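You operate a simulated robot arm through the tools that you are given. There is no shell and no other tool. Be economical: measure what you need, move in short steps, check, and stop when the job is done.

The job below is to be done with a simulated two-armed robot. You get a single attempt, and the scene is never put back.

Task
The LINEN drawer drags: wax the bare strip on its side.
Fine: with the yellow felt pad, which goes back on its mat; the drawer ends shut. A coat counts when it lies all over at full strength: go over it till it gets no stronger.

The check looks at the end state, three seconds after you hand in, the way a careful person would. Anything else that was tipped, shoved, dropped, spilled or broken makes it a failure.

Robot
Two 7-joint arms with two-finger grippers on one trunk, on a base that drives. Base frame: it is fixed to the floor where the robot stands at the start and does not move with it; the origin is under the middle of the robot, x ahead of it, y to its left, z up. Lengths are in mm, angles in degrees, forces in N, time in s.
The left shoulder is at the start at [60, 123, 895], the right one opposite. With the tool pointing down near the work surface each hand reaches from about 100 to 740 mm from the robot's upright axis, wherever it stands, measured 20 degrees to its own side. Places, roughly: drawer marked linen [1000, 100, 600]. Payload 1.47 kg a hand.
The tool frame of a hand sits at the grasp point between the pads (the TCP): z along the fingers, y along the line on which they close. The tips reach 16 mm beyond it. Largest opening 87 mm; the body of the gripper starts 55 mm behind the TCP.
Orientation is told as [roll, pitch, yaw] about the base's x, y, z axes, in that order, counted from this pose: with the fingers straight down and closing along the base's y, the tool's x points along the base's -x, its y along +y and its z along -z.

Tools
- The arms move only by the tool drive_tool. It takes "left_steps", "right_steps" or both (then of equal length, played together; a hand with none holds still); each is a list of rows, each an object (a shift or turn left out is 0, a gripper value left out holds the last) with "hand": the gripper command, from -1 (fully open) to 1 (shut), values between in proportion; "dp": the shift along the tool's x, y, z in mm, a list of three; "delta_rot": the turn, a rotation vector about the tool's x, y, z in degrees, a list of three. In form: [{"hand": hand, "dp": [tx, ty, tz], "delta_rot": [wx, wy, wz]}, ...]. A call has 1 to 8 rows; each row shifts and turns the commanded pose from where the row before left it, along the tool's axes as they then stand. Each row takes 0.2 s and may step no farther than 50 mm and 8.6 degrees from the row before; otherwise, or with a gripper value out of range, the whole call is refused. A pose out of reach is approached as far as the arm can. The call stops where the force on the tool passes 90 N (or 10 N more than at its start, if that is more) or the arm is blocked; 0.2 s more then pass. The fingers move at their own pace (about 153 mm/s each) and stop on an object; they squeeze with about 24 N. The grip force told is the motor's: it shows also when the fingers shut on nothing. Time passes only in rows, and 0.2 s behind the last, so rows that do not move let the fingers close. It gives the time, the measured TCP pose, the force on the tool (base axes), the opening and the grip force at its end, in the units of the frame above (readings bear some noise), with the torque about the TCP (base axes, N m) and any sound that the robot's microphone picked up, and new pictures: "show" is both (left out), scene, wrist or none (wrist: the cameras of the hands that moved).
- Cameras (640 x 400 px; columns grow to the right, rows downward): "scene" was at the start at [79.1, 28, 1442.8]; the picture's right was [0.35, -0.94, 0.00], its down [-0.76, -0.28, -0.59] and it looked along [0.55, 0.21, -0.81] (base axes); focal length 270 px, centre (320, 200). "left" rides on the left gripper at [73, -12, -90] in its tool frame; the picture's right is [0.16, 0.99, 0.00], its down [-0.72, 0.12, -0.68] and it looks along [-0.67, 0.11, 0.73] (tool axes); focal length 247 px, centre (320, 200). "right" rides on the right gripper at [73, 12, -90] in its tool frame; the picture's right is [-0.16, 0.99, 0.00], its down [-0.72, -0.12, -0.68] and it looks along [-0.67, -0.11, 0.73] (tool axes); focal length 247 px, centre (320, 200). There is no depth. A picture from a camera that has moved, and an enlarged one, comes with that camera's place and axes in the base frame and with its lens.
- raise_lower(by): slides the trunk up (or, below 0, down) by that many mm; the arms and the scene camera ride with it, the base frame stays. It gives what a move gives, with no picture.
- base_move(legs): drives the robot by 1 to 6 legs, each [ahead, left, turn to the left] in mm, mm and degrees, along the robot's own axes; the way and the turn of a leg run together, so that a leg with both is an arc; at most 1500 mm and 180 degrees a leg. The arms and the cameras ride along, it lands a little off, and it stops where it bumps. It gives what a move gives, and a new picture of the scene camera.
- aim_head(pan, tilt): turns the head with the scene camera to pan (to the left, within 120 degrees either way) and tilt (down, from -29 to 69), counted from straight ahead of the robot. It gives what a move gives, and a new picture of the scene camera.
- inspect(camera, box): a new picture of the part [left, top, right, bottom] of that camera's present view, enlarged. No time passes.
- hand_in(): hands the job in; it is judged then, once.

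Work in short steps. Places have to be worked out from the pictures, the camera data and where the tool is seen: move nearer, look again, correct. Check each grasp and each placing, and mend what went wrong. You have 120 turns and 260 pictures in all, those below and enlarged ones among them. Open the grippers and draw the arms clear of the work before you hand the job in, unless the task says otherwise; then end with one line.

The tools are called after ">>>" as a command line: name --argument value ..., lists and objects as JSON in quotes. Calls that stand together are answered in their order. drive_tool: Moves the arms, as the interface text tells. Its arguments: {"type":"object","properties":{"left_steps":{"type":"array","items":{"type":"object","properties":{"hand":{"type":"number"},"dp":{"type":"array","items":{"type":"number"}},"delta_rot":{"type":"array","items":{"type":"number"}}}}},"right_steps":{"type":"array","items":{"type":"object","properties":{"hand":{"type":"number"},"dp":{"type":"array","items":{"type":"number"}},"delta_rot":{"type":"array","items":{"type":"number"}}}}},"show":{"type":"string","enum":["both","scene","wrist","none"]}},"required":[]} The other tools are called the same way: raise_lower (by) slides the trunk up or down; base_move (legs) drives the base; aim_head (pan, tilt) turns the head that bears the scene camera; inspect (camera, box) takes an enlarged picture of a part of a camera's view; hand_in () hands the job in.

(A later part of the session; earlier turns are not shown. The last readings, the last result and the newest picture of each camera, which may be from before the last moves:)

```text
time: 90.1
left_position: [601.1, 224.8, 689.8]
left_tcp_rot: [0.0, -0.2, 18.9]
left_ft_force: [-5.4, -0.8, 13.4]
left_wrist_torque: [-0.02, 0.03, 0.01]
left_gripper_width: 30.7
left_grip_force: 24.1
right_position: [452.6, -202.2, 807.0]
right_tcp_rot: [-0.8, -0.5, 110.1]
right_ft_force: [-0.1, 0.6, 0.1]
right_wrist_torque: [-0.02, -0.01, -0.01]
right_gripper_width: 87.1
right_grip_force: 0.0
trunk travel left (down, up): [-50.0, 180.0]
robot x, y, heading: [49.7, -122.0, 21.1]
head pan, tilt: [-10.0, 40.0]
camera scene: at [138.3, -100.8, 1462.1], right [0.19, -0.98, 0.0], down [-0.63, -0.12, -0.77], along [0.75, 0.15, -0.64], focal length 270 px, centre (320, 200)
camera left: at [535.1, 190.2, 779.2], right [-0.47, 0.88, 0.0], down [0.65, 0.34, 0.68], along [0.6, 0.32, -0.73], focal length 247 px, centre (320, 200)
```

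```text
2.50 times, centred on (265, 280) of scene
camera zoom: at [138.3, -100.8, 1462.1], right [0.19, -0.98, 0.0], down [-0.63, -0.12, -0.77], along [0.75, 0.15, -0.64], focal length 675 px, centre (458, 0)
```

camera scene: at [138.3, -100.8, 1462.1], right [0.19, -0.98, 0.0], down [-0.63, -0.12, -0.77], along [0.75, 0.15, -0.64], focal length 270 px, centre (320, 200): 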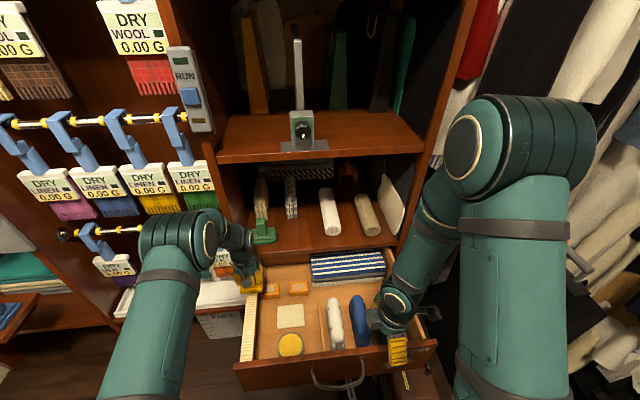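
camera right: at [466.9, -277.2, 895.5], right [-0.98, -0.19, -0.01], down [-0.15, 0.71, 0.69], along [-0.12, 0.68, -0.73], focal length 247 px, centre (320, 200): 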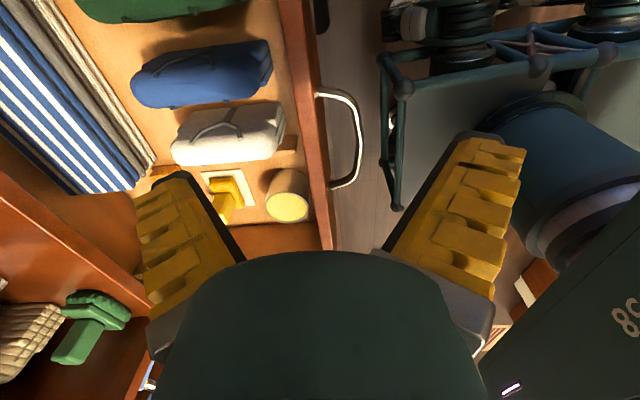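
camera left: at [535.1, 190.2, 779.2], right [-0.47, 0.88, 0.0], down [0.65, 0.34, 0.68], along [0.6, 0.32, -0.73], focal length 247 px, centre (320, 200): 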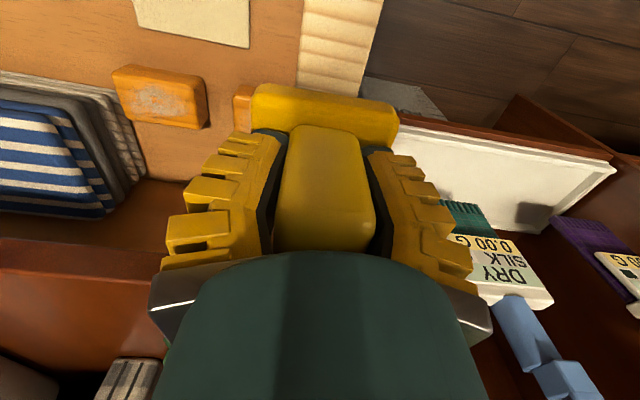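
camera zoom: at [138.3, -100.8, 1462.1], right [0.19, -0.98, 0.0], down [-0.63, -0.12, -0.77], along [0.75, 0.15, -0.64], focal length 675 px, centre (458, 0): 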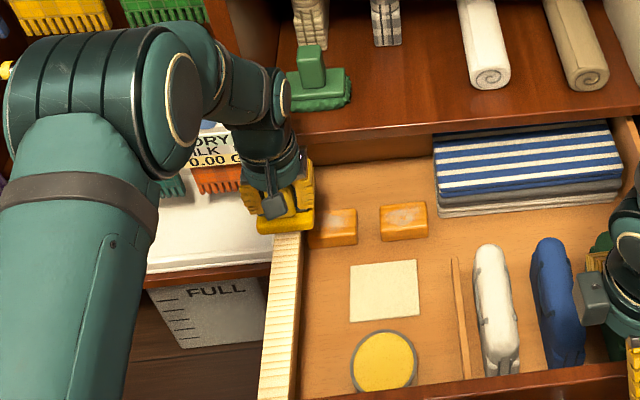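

Still clear. Advance in small steps toward the jamb.

>>> drive_tool --left_steps '[{"dp": [-12, 0, 0]}, {"dp": [-12, 0, 0]}, {"dp": [-10, 0, 0]}, {}]' --show "both"

>>> inspect --camera "scene" --box '[195, 200, 335, 340]'

```text
time: 91.1
left_position: [633.8, 237.6, 689.7]
left_tcp_rot: [-0.1, -0.2, 19.0]
left_ft_force: [-5.2, -2.2, 13.9]
left_wrist_torque: [-0.01, 0.08, 0.0]
left_gripper_width: 31.3
left_grip_force: 23.7
right_position: [452.8, -202.0, 807.5]
right_tcp_rot: [-0.8, -0.4, 110.2]
right_ft_force: [0.8, 0.3, 0.8]
right_wrist_torque: [-0.02, 0.03, 0.03]
right_gripper_width: 87.1
right_grip_force: 0.0
trunk travel left (down, up): [-50.0, 180.0]
robot x, y, heading: [50.1, -122.9, 21.2]
head pan, tilt: [-10.0, 40.0]
camera scene: at [138.2, -100.8, 1462.1], right [0.19, -0.98, 0.0], down [-0.63, -0.12, -0.77], along [0.75, 0.15, -0.64], focal length 270 px, centre (320, 200)
camera left: at [566.9, 201.9, 779.1], right [-0.47, 0.88, 0.0], down [0.65, 0.34, 0.68], along [0.6, 0.32, -0.73], focal length 247 px, centre (320, 200)
```

scene: 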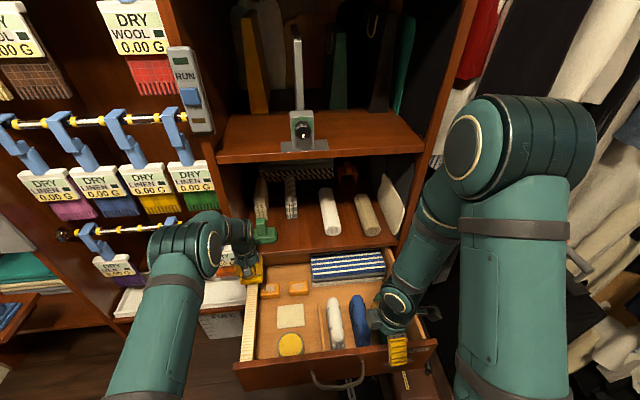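
left: 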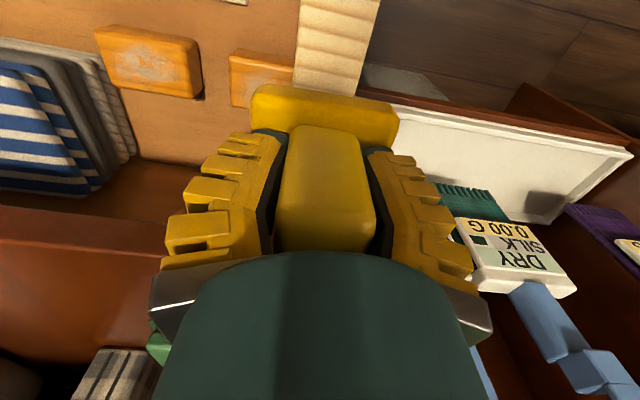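

```text
2.86 times, centred on (265, 270) of scene
camera zoom: at [138.2, -100.8, 1462.1], right [0.19, -0.98, 0.0], down [-0.63, -0.12, -0.77], along [0.75, 0.15, -0.64], focal length 772 px, centre (477, 0)
```

zoom: 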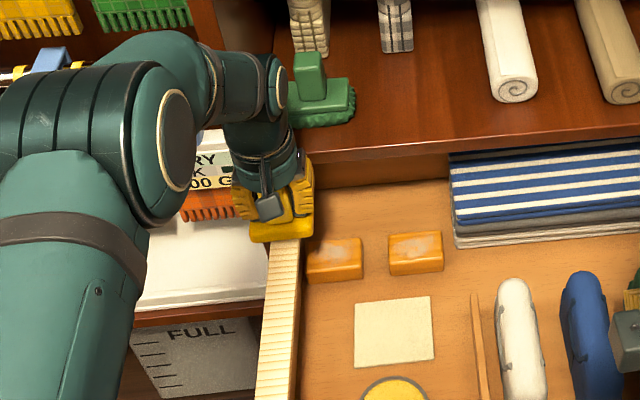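

No bump yet. Another 14 mm.

>>> drive_tool --left_steps '[{"dp": [-7, -3, 0]}, {"dp": [-7, -2, 0]}, {}]' --show "none"

>>> inspect --camera "scene" --box '[195, 210, 295, 310]'

>>> inspect --camera "left" --box '[100, 0, 640, 400]'

```text
time: 91.9
left_position: [647.3, 235.6, 690.4]
left_tcp_rot: [0.0, -0.1, 18.9]
left_ft_force: [-6.2, 0.8, 13.8]
left_wrist_torque: [0.0, 0.07, 0.01]
left_gripper_width: 31.7
left_grip_force: 23.8
right_position: [452.3, -202.3, 807.1]
right_tcp_rot: [-0.8, -0.5, 110.2]
right_ft_force: [-0.2, -0.1, -0.3]
right_wrist_torque: [-0.02, 0.02, -0.01]
right_gripper_width: 87.0
right_grip_force: 0.0
trunk travel left (down, up): [-50.0, 180.0]
robot x, y, heading: [49.1, -122.7, 21.1]
head pan, tilt: [-10.0, 40.0]
```

```text
4.00 times, centred on (245, 260) of scene
camera zoom: at [138.0, -100.7, 1462.1], right [0.19, -0.98, 0.0], down [-0.63, -0.12, -0.77], along [0.75, 0.15, -0.64], focal length 1080 px, centre (620, -40)
```

zoom: 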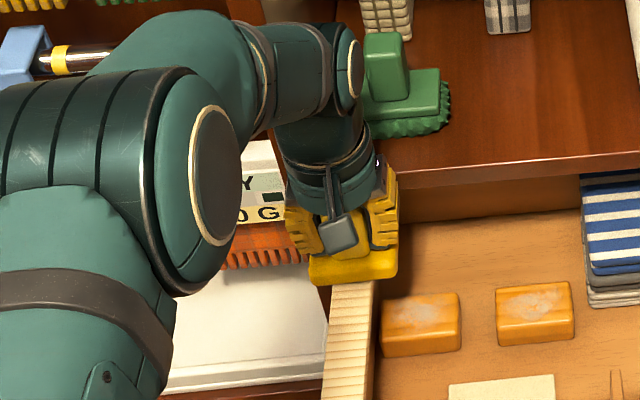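

```text
1.00 times, centred on (370, 200) of left (not enlarged: the box is as wide or as high as the picture)
camera zoom: at [581.4, 201.1, 778.8], right [-0.47, 0.88, 0.0], down [0.65, 0.34, 0.68], along [0.6, 0.32, -0.73], focal length 247 px, centre (270, 200)
```

zoom: 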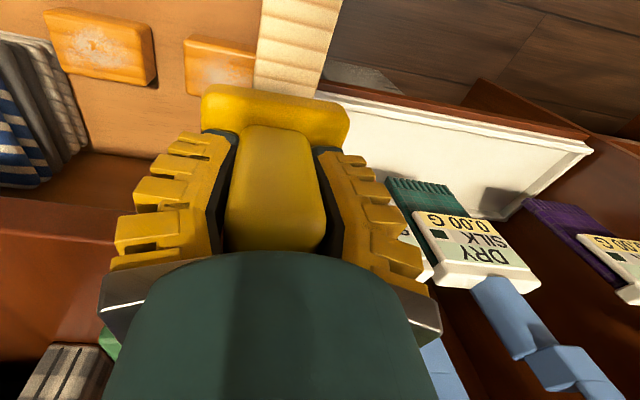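

Now stroke back and forth along the whole reach: back first.

>>> drive_tool --left_steps '[{"dp": [-3, 0, 0]}, {"dp": [35, 2, 0]}, {"dp": [35, 2, 0]}, {"dp": [35, 1, 0]}, {"dp": [35, 0, 0]}, {"dp": [35, 0, 0]}, {"dp": [35, 0, 0]}, {"dp": [35, 0, 0]}]' --show "none"

>>> drive_tool --left_steps '[{"dp": [20, 0, 0]}, {"dp": [4, 0, 0]}, {"dp": [-4, 0, -5]}, {"dp": [0, 0, -50]}, {"dp": [0, -50, -30]}, {"dp": [0, -50, 0]}, {}]' --show "scene"

>>> inspect --camera "scene" --box '[215, 250, 315, 370]'

```text
time: 93.7
left_position: [415.5, 163.2, 690.4]
left_tcp_rot: [0.0, -0.2, 18.9]
left_ft_force: [4.9, 0.4, 13.5]
left_wrist_torque: [-0.03, -0.01, 0.02]
left_gripper_width: 30.2
left_grip_force: 23.5
right_position: [453.4, -202.0, 806.4]
right_tcp_rot: [-0.7, -0.4, 110.1]
right_ft_force: [0.2, -0.2, 0.2]
right_wrist_torque: [0.0, 0.01, 0.07]
right_gripper_width: 87.0
right_grip_force: 0.0
trunk travel left (down, up): [-50.0, 180.0]
robot x, y, heading: [47.9, -120.9, 21.2]
head pan, tilt: [-10.0, 40.0]
```

```text
refused: row 5 steps farther than a row can; nothing moved
```

```text
3.33 times, centred on (265, 310) of scene
camera zoom: at [139.4, -100.5, 1462.1], right [0.19, -0.98, 0.0], down [-0.63, -0.12, -0.77], along [0.75, 0.15, -0.64], focal length 900 px, centre (503, -167)
```

zoom: 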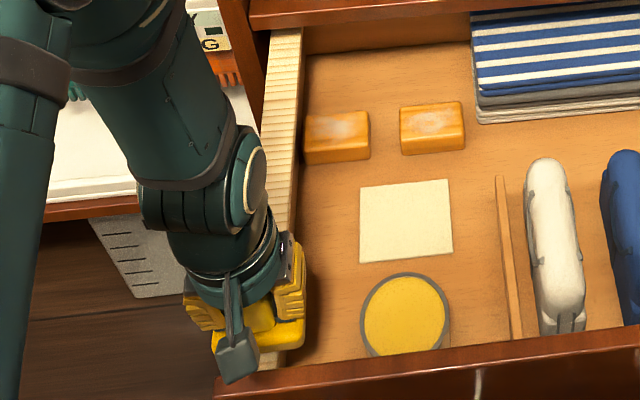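

The strip looks darker where waxed. I zoom in on its far part.

>>> inspect --camera "scene" --box '[230, 250, 280, 330]'

```text
5.00 times, centred on (255, 290) of scene
camera zoom: at [139.4, -100.5, 1462.1], right [0.19, -0.98, 0.0], down [-0.63, -0.12, -0.77], along [0.75, 0.15, -0.64], focal length 1350 px, centre (645, -250)
```

zoom: 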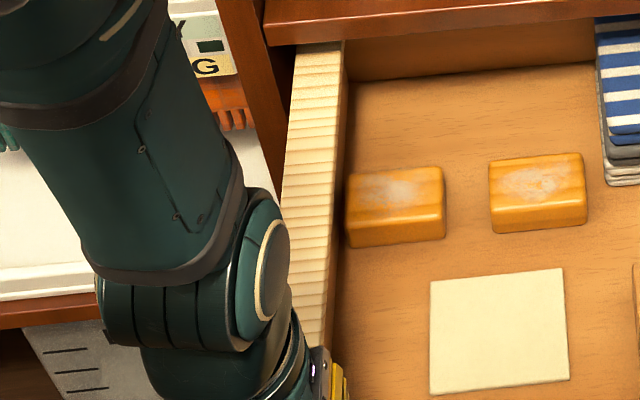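

The strip evidently runs ~60 mm further under the shelf than I can reach, so the drawer must come out more. Lift the pad, and bring the right hand to the panel again.

>>> drive_tool --left_steps '[{"dp": [0, 0, -10]}, {"dp": [0, 0, -40]}, {"dp": [0, 0, -40]}, {}, {}, {}, {}, {}]' --right_steps '[{"dp": [-35, -5, 0]}, {"dp": [-35, -5, 0]}, {"dp": [-35, -5, 0]}, {"dp": [-35, -4, 0]}, {"dp": [0, 0, 40]}, {"dp": [0, 0, 40]}, {"dp": [0, 0, 20]}, {}]' --show "both"

```text
time: 95.5
left_position: [417.3, 161.4, 779.2]
left_tcp_rot: [-0.1, 0.1, 19.0]
left_ft_force: [0.2, -0.1, -1.1]
left_wrist_torque: [0.04, 0.01, 0.0]
left_gripper_width: 26.3
left_grip_force: 24.1
right_position: [420.8, -63.8, 706.0]
right_tcp_rot: [-0.7, -0.4, 110.2]
right_ft_force: [-0.5, 0.4, -0.3]
right_wrist_torque: [0.02, 0.05, 0.0]
right_gripper_width: 87.2
right_grip_force: 0.1
trunk travel left (down, up): [-50.0, 180.0]
robot x, y, heading: [43.3, -122.1, 21.1]
head pan, tilt: [-10.0, 40.0]
camera scene: at [139.7, -100.1, 1462.0], right [0.19, -0.98, 0.0], down [-0.63, -0.13, -0.77], along [0.75, 0.15, -0.64], focal length 270 px, centre (320, 200)
camera right: at [435.4, -137.5, 795.8], right [-0.98, -0.19, -0.01], down [-0.15, 0.71, 0.69], along [-0.12, 0.68, -0.73], focal length 247 px, centre (320, 200)
camera left: at [351.1, 126.0, 868.8], right [-0.47, 0.88, 0.0], down [0.65, 0.34, 0.68], along [0.6, 0.32, -0.73], focal length 247 px, centre (320, 200)
```

scene: 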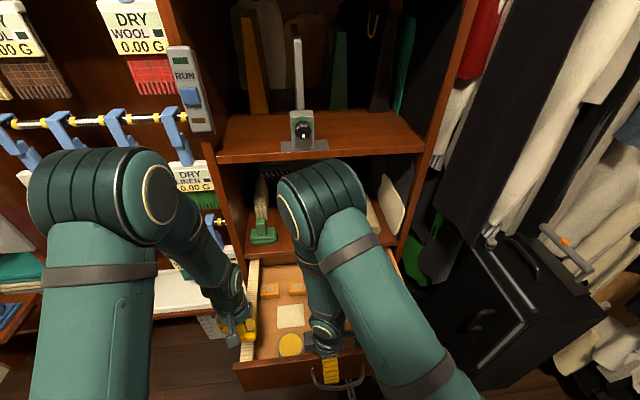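
right: 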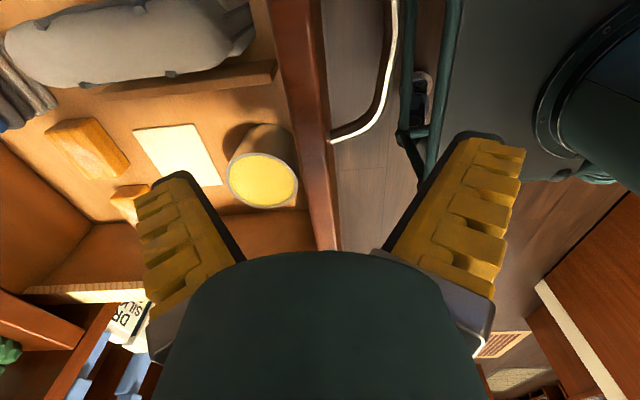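
left: 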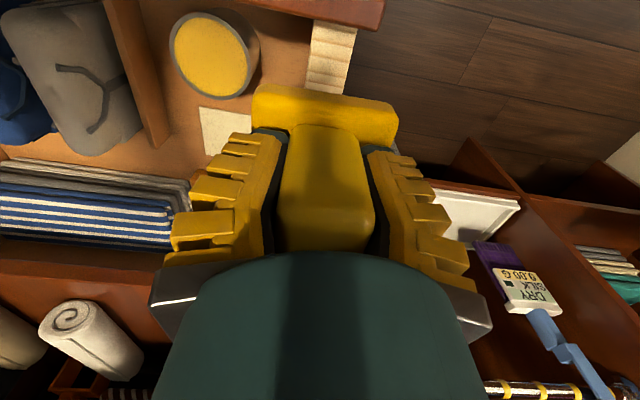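

Panel edge again between the fingers. Lower, close, and pull on in small steps.

>>> drive_tool --right_steps '[{"dp": [0, 0, 20]}, {"dp": [0, 0, 20]}, {"hand": 1}, {"hand": 1}, {"hand": 1}, {"dp": [-0.3, 12, 0]}, {"dp": [-0.3, 12, 0]}, {}]' --show "none"

>>> drive_tool --right_steps '[{"dp": [-0.3, 12, 0]}, {"dp": [-0.3, 12, 0]}, {}]' --show "scene"

>>> inspect --camera "scene" --box '[225, 240, 325, 400]'

```text
time: 97.3
left_position: [418.6, 161.4, 778.5]
left_tcp_rot: [0.0, 0.1, 19.0]
left_ft_force: [-0.5, 0.3, -1.4]
left_wrist_torque: [0.04, 0.0, -0.02]
left_gripper_width: 26.3
left_grip_force: 24.1
right_position: [408.3, -69.7, 665.7]
right_tcp_rot: [-1.1, -0.5, 110.1]
right_ft_force: [48.2, 2.9, 20.0]
right_wrist_torque: [0.43, -0.62, -0.76]
right_gripper_width: 45.8
right_grip_force: 29.8
trunk travel left (down, up): [-50.0, 180.0]
robot x, y, heading: [47.0, -123.0, 21.1]
head pan, tilt: [-10.0, 40.0]
```

```text
time: 98.1
left_position: [417.7, 161.8, 779.2]
left_tcp_rot: [0.0, 0.1, 18.9]
left_ft_force: [-0.2, -0.5, -2.5]
left_wrist_torque: [-0.01, 0.01, 0.02]
left_gripper_width: 26.5
left_grip_force: 24.1
right_position: [380.0, -75.1, 666.3]
right_tcp_rot: [-0.9, -0.5, 110.4]
right_ft_force: [33.3, 6.6, 14.3]
right_wrist_torque: [0.38, -0.36, -0.5]
right_gripper_width: 87.4
right_grip_force: 30.0
trunk travel left (down, up): [-50.0, 180.0]
robot x, y, heading: [46.3, -120.6, 21.1]
head pan, tilt: [-10.0, 40.0]
camera scene: at [141.6, -99.7, 1462.0], right [0.19, -0.98, 0.0], down [-0.63, -0.13, -0.77], along [0.75, 0.15, -0.64], focal length 270 px, centre (320, 200)
```

scene: 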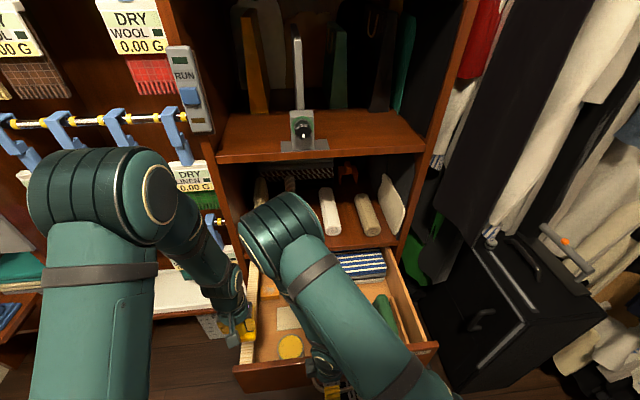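

```text
2.50 times, centred on (275, 320) of scene
camera zoom: at [141.6, -99.7, 1462.0], right [0.19, -0.98, 0.0], down [-0.63, -0.13, -0.77], along [0.75, 0.15, -0.64], focal length 675 px, centre (432, -100)
```

zoom: 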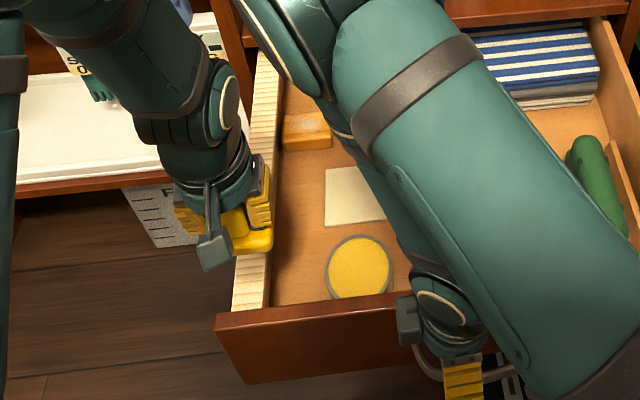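

Fingers were forced apart and the panel didn't budge: the drawer is at its stop. Free the right hand and use its camera to look along the strip under the shelf.

>>> drive_tool --right_steps '[{"dp": [0.6, -24, 0]}, {"dp": [0.6, -22, 0], "hand": -1}, {"hand": -1}, {"hand": -1}, {"dp": [0, 0, -40]}, {"dp": [0, 0, -40]}, {"dp": [30, 0, -30], "hand": 1}, {"dp": [40, 0, 0], "hand": 1}]' --show "none"

>>> drive_tool --right_steps '[{"dp": [40, 0, 0], "delta_rot": [0, 0, 8.5]}, {"dp": [20, 0, 0], "delta_rot": [0, 0, 8.5]}, {"delta_rot": [0, 0, 8.5]}, {"delta_rot": [0, 0, 8.5]}, {"delta_rot": [0, 0, 8.5]}, {"delta_rot": [0, 0, 8.5]}, {"delta_rot": [0, 0, 8.5]}, {"delta_rot": [0, 0, 8.5]}]' --show "wrist"

```text
time: 99.9
left_position: [416.6, 160.8, 779.2]
left_tcp_rot: [0.1, 0.0, 18.9]
left_ft_force: [-0.1, 0.8, -0.9]
left_wrist_torque: [0.01, -0.01, 0.0]
left_gripper_width: 26.2
left_grip_force: 24.3
right_position: [447.3, -131.3, 774.7]
right_tcp_rot: [-0.7, -0.4, 110.2]
right_ft_force: [0.7, 0.1, -1.2]
right_wrist_torque: [0.02, -0.02, -0.01]
right_gripper_width: 0.0
right_grip_force: 24.0
trunk travel left (down, up): [-50.0, 180.0]
robot x, y, heading: [44.6, -123.2, 21.2]
head pan, tilt: [-10.0, 40.0]
```

```text
time: 101.7
left_position: [417.2, 161.8, 780.1]
left_tcp_rot: [0.1, 0.0, 18.9]
left_ft_force: [-0.4, 0.4, -2.2]
left_wrist_torque: [-0.03, -0.03, -0.01]
left_gripper_width: 26.3
left_grip_force: 24.0
right_position: [463.2, -186.5, 775.6]
right_tcp_rot: [0.1, -0.8, 42.1]
right_ft_force: [-0.6, 0.9, 0.1]
right_wrist_torque: [-0.02, 0.0, -0.01]
right_gripper_width: 0.1
right_grip_force: 23.7
trunk travel left (down, up): [-50.0, 180.0]
robot x, y, heading: [46.8, -122.1, 21.2]
head pan, tilt: [-10.0, 40.0]
camera right: at [401.0, -229.0, 864.8], right [-0.54, 0.84, 0.0], down [0.61, 0.39, 0.69], along [0.58, 0.38, -0.72], focal length 247 px, centre (320, 200)
```

right: 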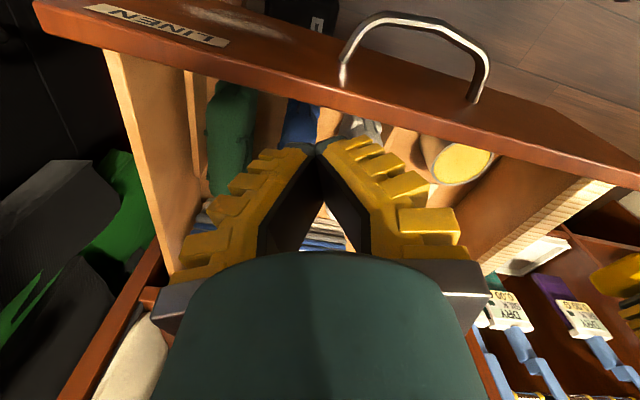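

>>> inspect --camera "right" --box '[460, 160, 640, 290]'

```text
3.08 times, centred on (550, 225) of right
camera zoom: at [401.0, -229.0, 864.8], right [-0.54, 0.84, 0.0], down [0.61, 0.39, 0.69], along [0.58, 0.38, -0.72], focal length 760 px, centre (-388, 123)
```

zoom: 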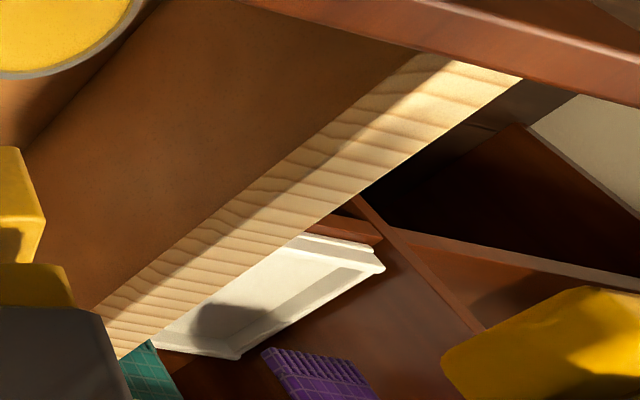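

The far end is hidden by my finger; turn 17° further and lower a little to see it.

>>> drive_tool --right_steps '[{"dp": [0, 0, 20], "delta_rot": [0, 0, 8.5]}, {"dp": [0, 0, 20], "delta_rot": [0, 0, 8.5]}, {}]' --show "wrist"

>>> inspect --camera "right" --box '[460, 180, 640, 310]'

```text
time: 102.5
left_position: [416.5, 161.7, 779.6]
left_tcp_rot: [0.0, 0.0, 18.9]
left_ft_force: [-0.8, -0.2, -1.5]
left_wrist_torque: [-0.02, -0.02, 0.02]
left_gripper_width: 26.5
left_grip_force: 24.1
right_position: [464.5, -188.0, 735.0]
right_tcp_rot: [0.3, -0.9, 25.1]
right_ft_force: [-0.3, -0.7, 0.5]
right_wrist_torque: [0.03, 0.01, 0.02]
right_gripper_width: 0.0
right_grip_force: 24.2
trunk travel left (down, up): [-50.0, 180.0]
robot x, y, heading: [46.4, -120.9, 21.3]
head pan, tilt: [-10.0, 40.0]
camera right: at [392.3, -209.2, 824.2], right [-0.28, 0.96, 0.01], down [0.7, 0.19, 0.69], along [0.66, 0.2, -0.72], focal length 247 px, centre (320, 200)
```

right: 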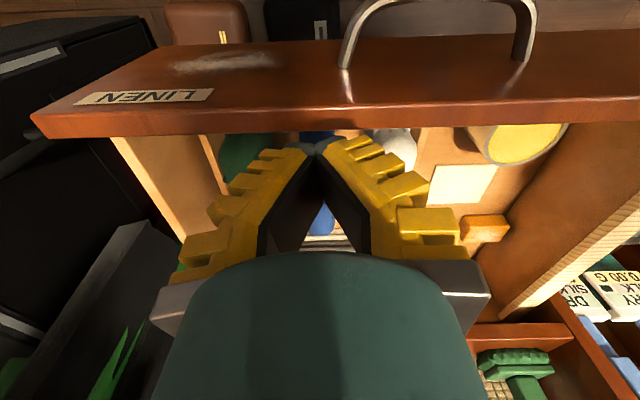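

```text
3.08 times, centred on (550, 245) of right
camera zoom: at [392.3, -209.2, 824.2], right [-0.28, 0.96, 0.01], down [0.7, 0.19, 0.69], along [0.66, 0.2, -0.72], focal length 760 px, centre (-388, 62)
```

zoom: 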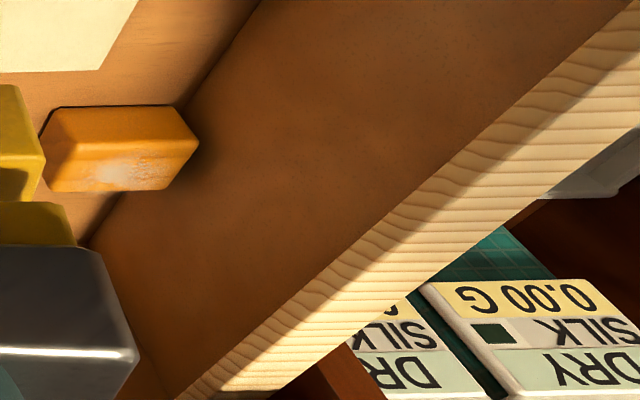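

>>> inspect --camera "right" --box '[470, 240, 590, 350]'

```text
3.64 times, centred on (530, 295) of right
camera zoom: at [392.3, -209.2, 824.2], right [-0.28, 0.96, 0.01], down [0.7, 0.19, 0.69], along [0.66, 0.2, -0.72], focal length 898 px, centre (-444, -146)
```

zoom: 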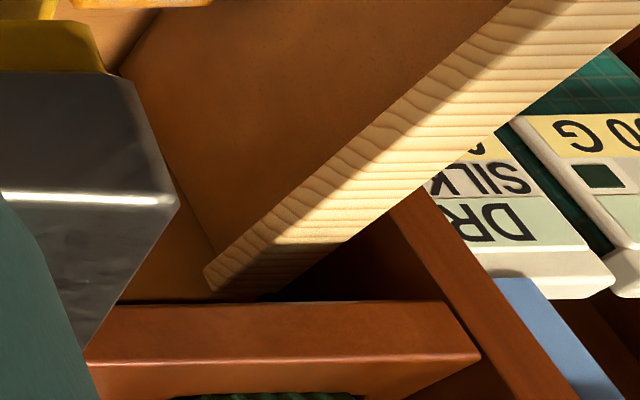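

The wall-top strip runs on ~110 mm inside. The last pull did creep ~8 mm under 33–48 N, so it may be drag, not a stop. I'll hook the closed fingers behind the panel and pull more firmly.

>>> drive_tool --right_steps '[{"dp": [-18, 40, 0], "hand": 1}, {"dp": [-18, 40, 0]}, {"dp": [-17, 40, 0]}, {"dp": [0, 0, 40]}, {"dp": [0, 0, 36]}, {}]' --show "wrist"

>>> inspect --camera "scene" --box '[215, 240, 375, 390]'

```text
time: 103.9
left_position: [415.8, 161.6, 780.5]
left_tcp_rot: [0.0, 0.1, 18.9]
left_ft_force: [-0.1, 0.5, -1.2]
left_wrist_torque: [-0.02, -0.02, 0.0]
left_gripper_width: 26.5
left_grip_force: 24.0
right_position: [461.4, -53.1, 657.7]
right_tcp_rot: [0.4, -0.7, 25.1]
right_ft_force: [0.7, -0.7, 0.2]
right_wrist_torque: [-0.02, -0.02, 0.01]
right_gripper_width: 0.2
right_grip_force: 24.3
trunk travel left (down, up): [-50.0, 180.0]
robot x, y, heading: [47.6, -118.1, 21.3]
head pan, tilt: [-10.0, 40.0]
camera right: at [390.4, -75.5, 747.9], right [-0.28, 0.96, 0.01], down [0.7, 0.2, 0.69], along [0.66, 0.2, -0.72], focal length 247 px, centre (320, 200)
```

right: 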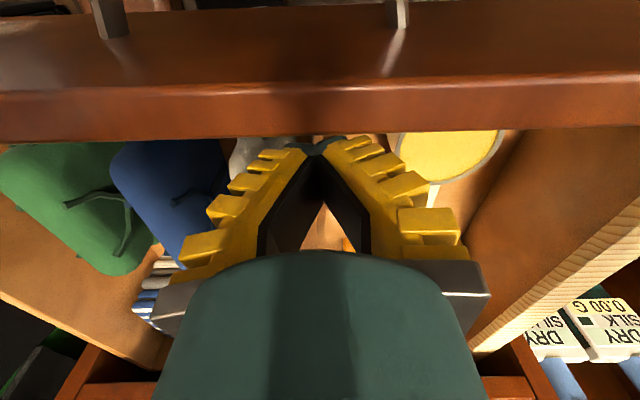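

```text
2.67 times, centred on (295, 315) of scene
camera zoom: at [139.6, -100.1, 1462.0], right [0.19, -0.98, 0.0], down [-0.63, -0.13, -0.77], along [0.75, 0.15, -0.64], focal length 720 px, centre (387, -107)
```

zoom: 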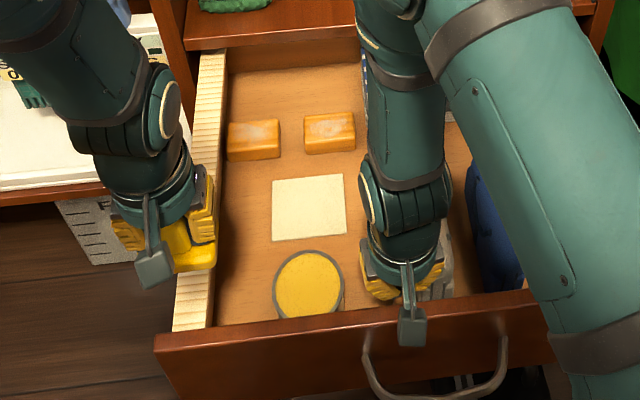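

Hook in place inside the panel. Pull back in 12 mm steps, watching the force.

>>> drive_tool --right_steps '[{"dp": [11.9, 1.3, 0]}, {"dp": [11.9, 1.3, 0]}, {"dp": [8, 0.8, 0]}, {}]' --show "none"

>>> drive_tool --right_steps '[{"dp": [8, 0.8, 0]}, {"dp": [8, 0.8, 0]}, {}]' --show "none"

```text
time: 104.9
left_position: [419.4, 163.0, 777.4]
left_tcp_rot: [0.0, 0.2, 18.8]
left_ft_force: [-0.3, 0.5, -1.3]
left_wrist_torque: [-0.02, 0.0, 0.0]
left_gripper_width: 26.5
left_grip_force: 23.6
right_position: [448.0, -56.3, 659.4]
right_tcp_rot: [0.6, -3.0, 24.9]
right_ft_force: [75.7, 22.2, 9.6]
right_wrist_torque: [-0.1, 1.26, -1.81]
right_gripper_width: 0.2
right_grip_force: 24.3
trunk travel left (down, up): [-50.0, 180.0]
robot x, y, heading: [49.5, -121.6, 21.5]
head pan, tilt: [-10.0, 40.0]
```

```text
time: 105.2
left_position: [417.1, 161.3, 778.6]
left_tcp_rot: [0.0, 0.0, 18.9]
left_ft_force: [0.1, -0.7, -1.4]
left_wrist_torque: [0.05, -0.02, -0.02]
left_gripper_width: 26.5
left_grip_force: 24.2
right_position: [448.6, -55.9, 662.1]
right_tcp_rot: [0.6, -4.1, 24.6]
right_ft_force: [16.2, 2.4, -2.8]
right_wrist_torque: [-0.12, 0.13, -0.39]
right_gripper_width: 0.0
right_grip_force: 23.9
trunk travel left (down, up): [-50.0, 180.0]
robot x, y, heading: [47.9, -122.7, 20.9]
head pan, tilt: [-10.0, 40.0]
stopped in row 1 (right hand): the force on the tool passed its limit at 94 N (the readings are from after the stop); the commanded pose is now the measured one
```

94 N without movement: that is the drawer's stop. Unhook the right hand and view the strip's colour along its length.

>>> drive_tool --right_steps '[{"dp": [-18, 0, 0], "delta_rot": [0, 3.5, 0]}, {"dp": [0, 0, -40]}, {"dp": [0, 0, -40]}, {"dp": [30, -35, 0]}, {"dp": [23, -40, 0]}, {"dp": [0, -45, 0]}, {}]' --show "wrist"

>>> inspect --camera "right" --box '[460, 170, 640, 340]'

>>> inspect --camera "scene" --box '[225, 240, 305, 370]'

```text
time: 106.8
left_position: [416.3, 162.1, 779.4]
left_tcp_rot: [0.0, 0.1, 19.0]
left_ft_force: [-0.1, -0.5, -1.5]
left_wrist_torque: [-0.02, -0.01, -0.01]
left_gripper_width: 26.2
left_grip_force: 23.7
right_position: [464.7, -181.6, 742.4]
right_tcp_rot: [0.6, -0.1, 24.8]
right_ft_force: [0.0, 0.2, 0.5]
right_wrist_torque: [-0.02, 0.01, 0.01]
right_gripper_width: 0.3
right_grip_force: 23.5
trunk travel left (down, up): [-50.0, 180.0]
robot x, y, heading: [46.4, -124.6, 21.4]
head pan, tilt: [-10.0, 40.0]
camera right: at [394.0, -203.0, 832.8], right [-0.27, 0.96, 0.01], down [0.71, 0.19, 0.68], along [0.65, 0.19, -0.73], focal length 247 px, centre (320, 200)
```

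right: 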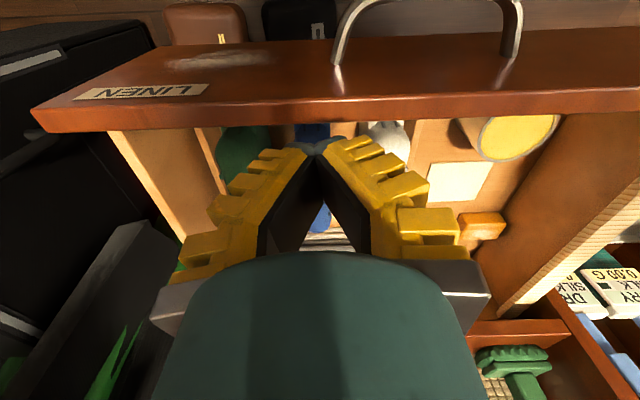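

```text
2.35 times, centred on (550, 255) of right
camera zoom: at [394.0, -203.0, 832.8], right [-0.27, 0.96, 0.01], down [0.71, 0.19, 0.68], along [0.65, 0.19, -0.73], focal length 581 px, centre (-221, 71)
```

zoom: 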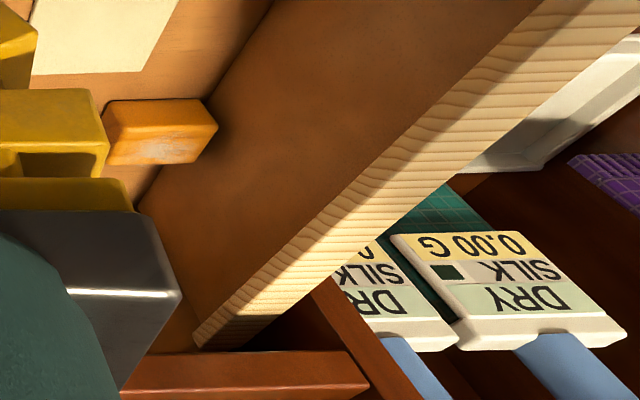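

```text
3.08 times, centred on (265, 305) of scene
camera zoom: at [140.1, -99.5, 1461.9], right [0.19, -0.98, 0.0], down [-0.63, -0.13, -0.77], along [0.75, 0.15, -0.64], focal length 831 px, centre (489, -123)
```

zoom: 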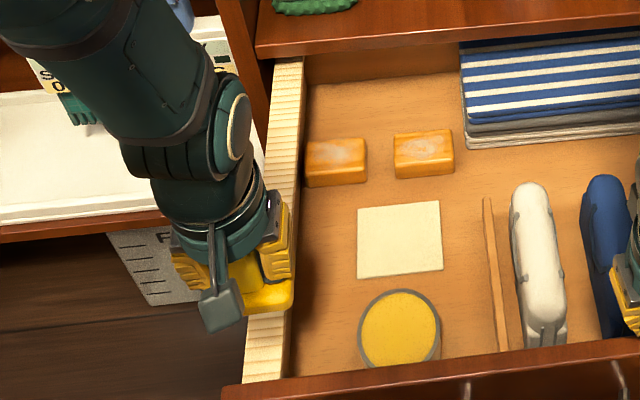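

I move the pad aside (inwards) to see the entire strip plainly.

>>> drive_tool --left_steps '[{"dp": [0, -45, 0]}, {"dp": [30, -45, 0]}, {}]' --show "wrist"

>>> inspect --camera "scene" --box '[230, 250, 290, 380]'

>>> inspect --camera "left" --box '[360, 0, 560, 250]'

```text
refused: row 2 steps farther than a row can; nothing moved
```

```text
3.08 times, centred on (260, 315) of scene
camera zoom: at [140.1, -99.5, 1461.9], right [0.19, -0.98, 0.0], down [-0.63, -0.13, -0.77], along [0.75, 0.15, -0.64], focal length 831 px, centre (505, -154)
```

zoom: 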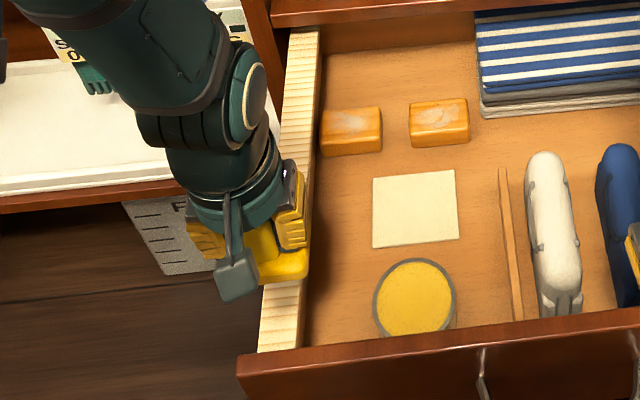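

```text
1.60 times, centred on (460, 125) of left
camera zoom: at [351.4, 126.6, 868.7], right [-0.47, 0.88, 0.0], down [0.65, 0.34, 0.68], along [0.6, 0.32, -0.73], focal length 395 px, centre (96, 320)
```

zoom: 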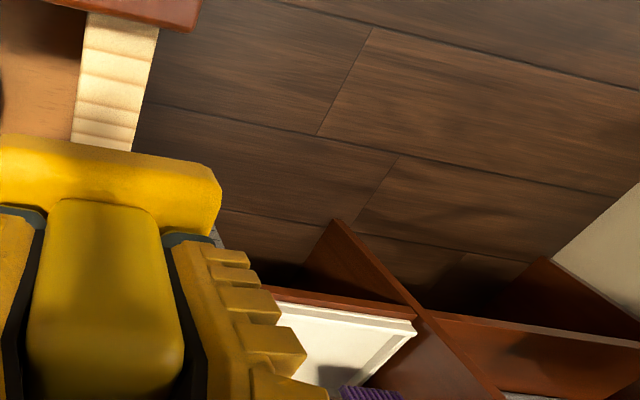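

>>> drive_tool --left_steps '[{"dp": [10, -45, 0]}, {"dp": [10, -45, 0]}, {}]' --show "wrist"

>>> inspect --camera "scene" --box '[230, 250, 290, 380]'

>>> inspect --camera "left" --box '[360, 0, 560, 250]'

```text
time: 107.7
left_position: [427.8, 69.0, 778.3]
left_tcp_rot: [0.0, 0.0, 19.0]
left_ft_force: [-0.5, -1.3, -1.6]
left_wrist_torque: [-0.02, -0.04, -0.03]
left_gripper_width: 26.3
left_grip_force: 23.8
right_position: [464.1, -180.5, 742.7]
right_tcp_rot: [0.6, -0.1, 24.8]
right_ft_force: [0.8, 0.3, 0.5]
right_wrist_torque: [0.0, 0.02, -0.02]
right_gripper_width: 0.0
right_grip_force: 24.3
trunk travel left (down, up): [-50.0, 180.0]
robot x, y, heading: [46.2, -123.5, 21.0]
head pan, tilt: [-10.0, 40.0]
camera left: at [361.6, 33.7, 867.8], right [-0.47, 0.88, 0.0], down [0.65, 0.35, 0.68], along [0.6, 0.32, -0.73], focal length 247 px, centre (320, 200)
```

left: 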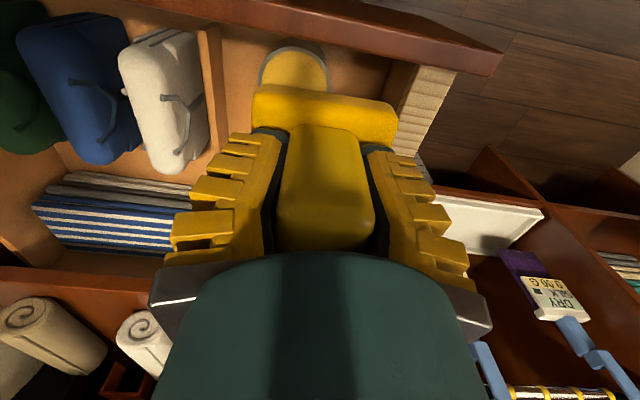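

```text
3.08 times, centred on (260, 315) of scene
camera zoom: at [140.3, -99.5, 1461.9], right [0.19, -0.98, 0.0], down [-0.63, -0.13, -0.77], along [0.75, 0.15, -0.64], focal length 831 px, centre (505, -154)
```

zoom: 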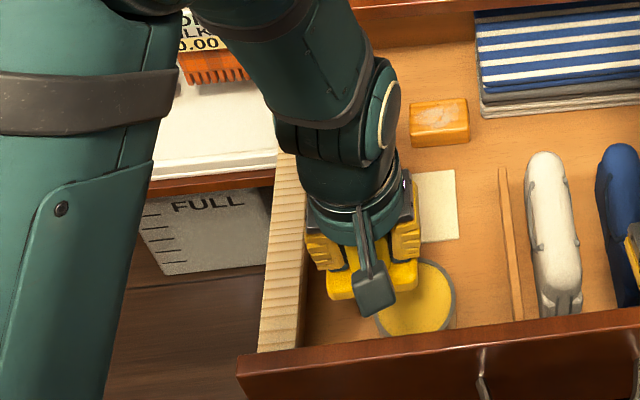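

```text
1.60 times, centred on (460, 125) of left
camera zoom: at [361.6, 33.7, 867.8], right [-0.47, 0.88, 0.0], down [0.65, 0.35, 0.68], along [0.6, 0.32, -0.73], focal length 395 px, centre (96, 320)
```

zoom: 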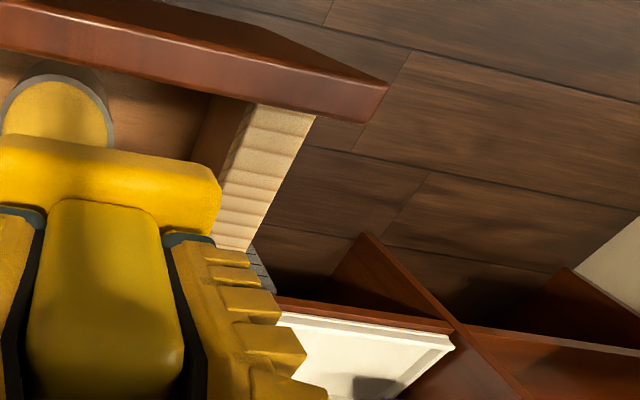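

Shadows confuse the colour. I'll reload the pad and do more passes, then clear the arm for a fair look.

>>> drive_tool --left_steps '[{"dp": [-15, -11.5, 0]}, {"dp": [-15, -11.5, 0]}, {"dp": [0, 0, 45]}, {"dp": [0, 0, 45]}, {"dp": [0, 0, 40]}, {"dp": [0, 0, 20]}, {}]' --show "none"

>>> inspect --camera "right" --box '[400, 80, 600, 220]'

```text
time: 109.2
left_position: [463.0, 59.2, 630.1]
left_tcp_rot: [0.0, -0.1, 18.9]
left_ft_force: [-0.7, -1.3, -1.0]
left_wrist_torque: [0.01, 0.01, 0.01]
left_gripper_width: 26.4
left_grip_force: 23.6
right_position: [464.8, -180.9, 743.5]
right_tcp_rot: [0.6, -0.1, 24.8]
right_ft_force: [0.5, -0.1, 0.3]
right_wrist_torque: [0.06, -0.03, -0.02]
right_gripper_width: 0.1
right_grip_force: 24.1
trunk travel left (down, up): [-50.0, 180.0]
robot x, y, heading: [47.0, -124.2, 21.2]
head pan, tilt: [-10.0, 40.0]
```

```text
2.86 times, centred on (500, 150) of right
camera zoom: at [394.1, -203.0, 832.7], right [-0.27, 0.96, 0.01], down [0.71, 0.19, 0.68], along [0.65, 0.19, -0.73], focal length 706 px, centre (-194, 343)
```

zoom: 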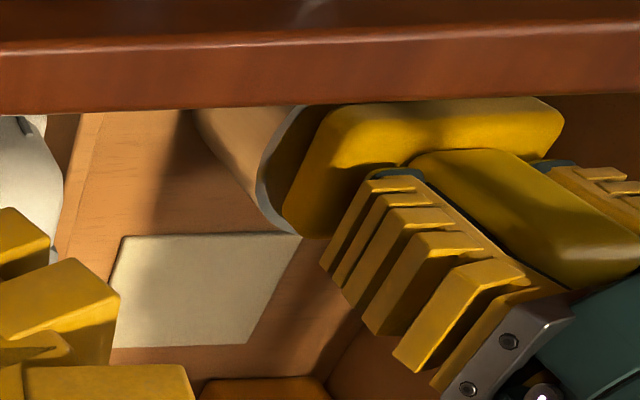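

Over the tin; press down and rub.

>>> drive_tool --left_steps '[{"dp": [0, -2, 5]}, {"dp": [0, 0, 5]}, {"dp": [4, 0, 2]}, {"dp": [-8, 0, 0]}, {"dp": [4, 4, 0]}, {"dp": [0, -8, 0]}, {"dp": [0, 4, 0]}, {}]' --show "none"

>>> drive_tool --left_steps '[{"dp": [0, 0, -12]}, {"dp": [0, 0, -45]}, {"dp": [0, 0, -40]}, {"dp": [-5, 40, 0]}, {"dp": [-5, 40, 0]}, {"dp": [-10, 36, 0]}, {}]' --show "none"

```text
time: 111.0
left_position: [463.6, 53.8, 617.9]
left_tcp_rot: [-0.2, -0.1, 18.9]
left_ft_force: [2.3, -5.2, 12.0]
left_wrist_torque: [-0.05, -0.07, 0.01]
left_gripper_width: 30.4
left_grip_force: 24.4
right_position: [462.9, -182.0, 742.8]
right_tcp_rot: [0.7, 0.0, 24.8]
right_ft_force: [0.0, 0.1, -1.2]
right_wrist_torque: [0.0, 0.01, 0.0]
right_gripper_width: 0.1
right_grip_force: 24.3
trunk travel left (down, up): [-50.0, 180.0]
robot x, y, heading: [47.2, -120.5, 21.1]
head pan, tilt: [-10.0, 40.0]
```

```text
time: 112.7
left_position: [448.2, 171.7, 715.4]
left_tcp_rot: [-0.1, 0.1, 18.9]
left_ft_force: [-0.6, 0.0, -1.7]
left_wrist_torque: [-0.02, 0.01, 0.01]
left_gripper_width: 26.3
left_grip_force: 23.5
right_position: [464.4, -181.7, 743.3]
right_tcp_rot: [0.6, -0.2, 24.8]
right_ft_force: [-0.3, -0.6, 0.3]
right_wrist_torque: [0.01, -0.03, 0.03]
right_gripper_width: 0.4
right_grip_force: 24.0
trunk travel left (down, up): [-50.0, 180.0]
robot x, y, heading: [43.9, -124.6, 21.3]
head pan, tilt: [-10.0, 40.0]
```

Over the strip again (n≈16). Lower to contact and stroke to the panel end, then forward.

>>> drive_tool --left_steps '[{"dp": [0, 2, 15]}, {"dp": [0, 0, 8]}, {"dp": [0, 0, 3]}, {"dp": [20, 0, 0]}, {"dp": [20, 0, 0]}, {"dp": [20, 0, 0]}, {}]' --show "none"

>>> drive_tool --left_steps '[{"dp": [-25, 0, 0]}, {"dp": [-25, 0, 0]}, {"dp": [-25, 0, 0]}, {"dp": [-25, 0, 0]}, {"dp": [-25, 0, 0]}, {"dp": [-25, 0, 0]}, {"dp": [-25, 0, 0]}, {"dp": [-25, 0, 0]}]' --show "none"

```text
time: 114.2
left_position: [389.4, 154.5, 689.5]
left_tcp_rot: [-0.1, -0.3, 18.8]
left_ft_force: [22.0, 5.4, 14.7]
left_wrist_torque: [0.04, -0.23, -0.28]
left_gripper_width: 31.8
left_grip_force: 24.0
right_position: [464.0, -182.0, 741.8]
right_tcp_rot: [0.8, -0.2, 24.8]
right_ft_force: [-0.2, 0.3, 0.5]
right_wrist_torque: [-0.02, 0.0, 0.03]
right_gripper_width: 0.2
right_grip_force: 24.2
trunk travel left (down, up): [-50.0, 180.0]
robot x, y, heading: [45.6, -124.5, 21.3]
head pan, tilt: [-10.0, 40.0]
```

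```text
time: 116.0
left_position: [578.6, 220.1, 689.3]
left_tcp_rot: [0.1, -0.2, 18.9]
left_ft_force: [0.0, 1.6, 13.5]
left_wrist_torque: [-0.08, 0.18, -0.05]
left_gripper_width: 30.9
left_grip_force: 24.1
right_position: [464.6, -181.7, 742.3]
right_tcp_rot: [0.6, -0.1, 24.8]
right_ft_force: [0.4, 0.2, 0.5]
right_wrist_torque: [0.02, 0.0, 0.01]
right_gripper_width: 0.1
right_grip_force: 24.4
trunk travel left (down, up): [-50.0, 180.0]
robot x, y, heading: [45.6, -123.7, 21.3]
head pan, tilt: [-10.0, 40.0]
```

The pad met the panel at the near end – good. Continue forward to the jamb end, going until just touching the shelf edge.

>>> drive_tool --left_steps '[{"dp": [-23, -1, 0]}, {"dp": [-23, -1, 0]}, {"dp": [-22, -2, 0]}, {"dp": [-6, 0, 0]}, {"dp": [-4, 0, 0]}, {}]' --show "scene"

>>> inspect --camera "scene" --box '[205, 220, 295, 380]'

>>> inspect --camera "right" --box '[460, 170, 640, 340]'

```text
time: 117.5
left_position: [652.3, 240.5, 688.9]
left_tcp_rot: [-0.1, 0.0, 19.0]
left_ft_force: [-1.9, 5.3, 11.3]
left_wrist_torque: [0.09, -0.04, -0.01]
left_gripper_width: 29.9
left_grip_force: 23.9
right_position: [463.9, -181.3, 742.9]
right_tcp_rot: [0.6, -0.2, 24.8]
right_ft_force: [0.4, 0.5, 0.4]
right_wrist_torque: [0.0, 0.04, -0.02]
right_gripper_width: 0.0
right_grip_force: 24.4
trunk travel left (down, up): [-50.0, 180.0]
robot x, y, heading: [43.8, -121.2, 21.0]
head pan, tilt: [-10.0, 40.0]
camera scene: at [139.1, -100.1, 1462.0], right [0.19, -0.98, 0.0], down [-0.63, -0.13, -0.77], along [0.75, 0.15, -0.64], focal length 270 px, centre (320, 200)
```

scene: 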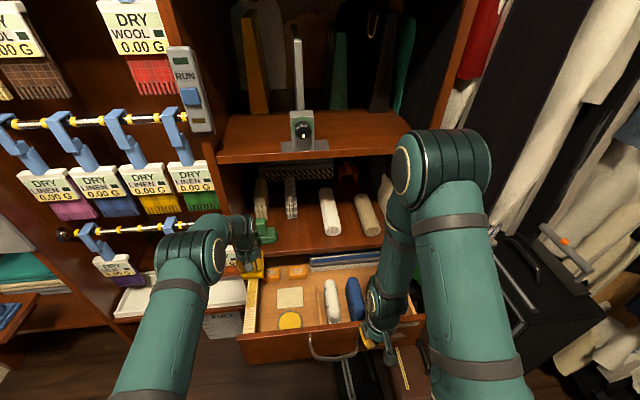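

```text
2.50 times, centred on (250, 300) of scene
camera zoom: at [139.1, -100.1, 1462.0], right [0.19, -0.98, 0.0], down [-0.63, -0.13, -0.77], along [0.75, 0.15, -0.64], focal length 675 px, centre (495, -50)
```

zoom: 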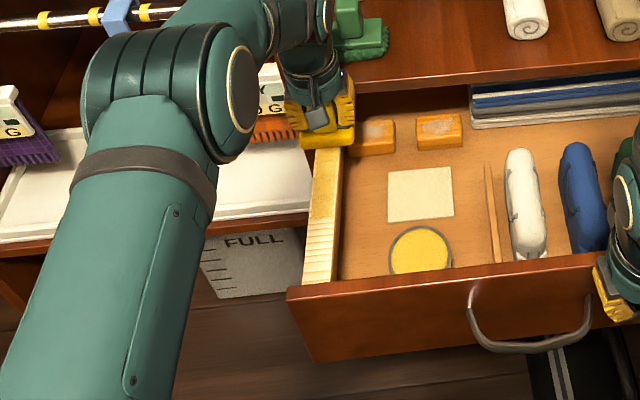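

```text
2.35 times, centred on (550, 255) of right
camera zoom: at [393.6, -203.1, 833.0], right [-0.27, 0.96, 0.01], down [0.71, 0.19, 0.68], along [0.65, 0.19, -0.73], focal length 581 px, centre (-221, 71)
```

zoom: 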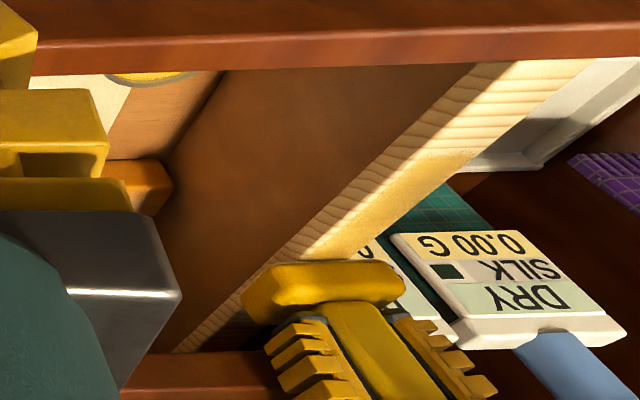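

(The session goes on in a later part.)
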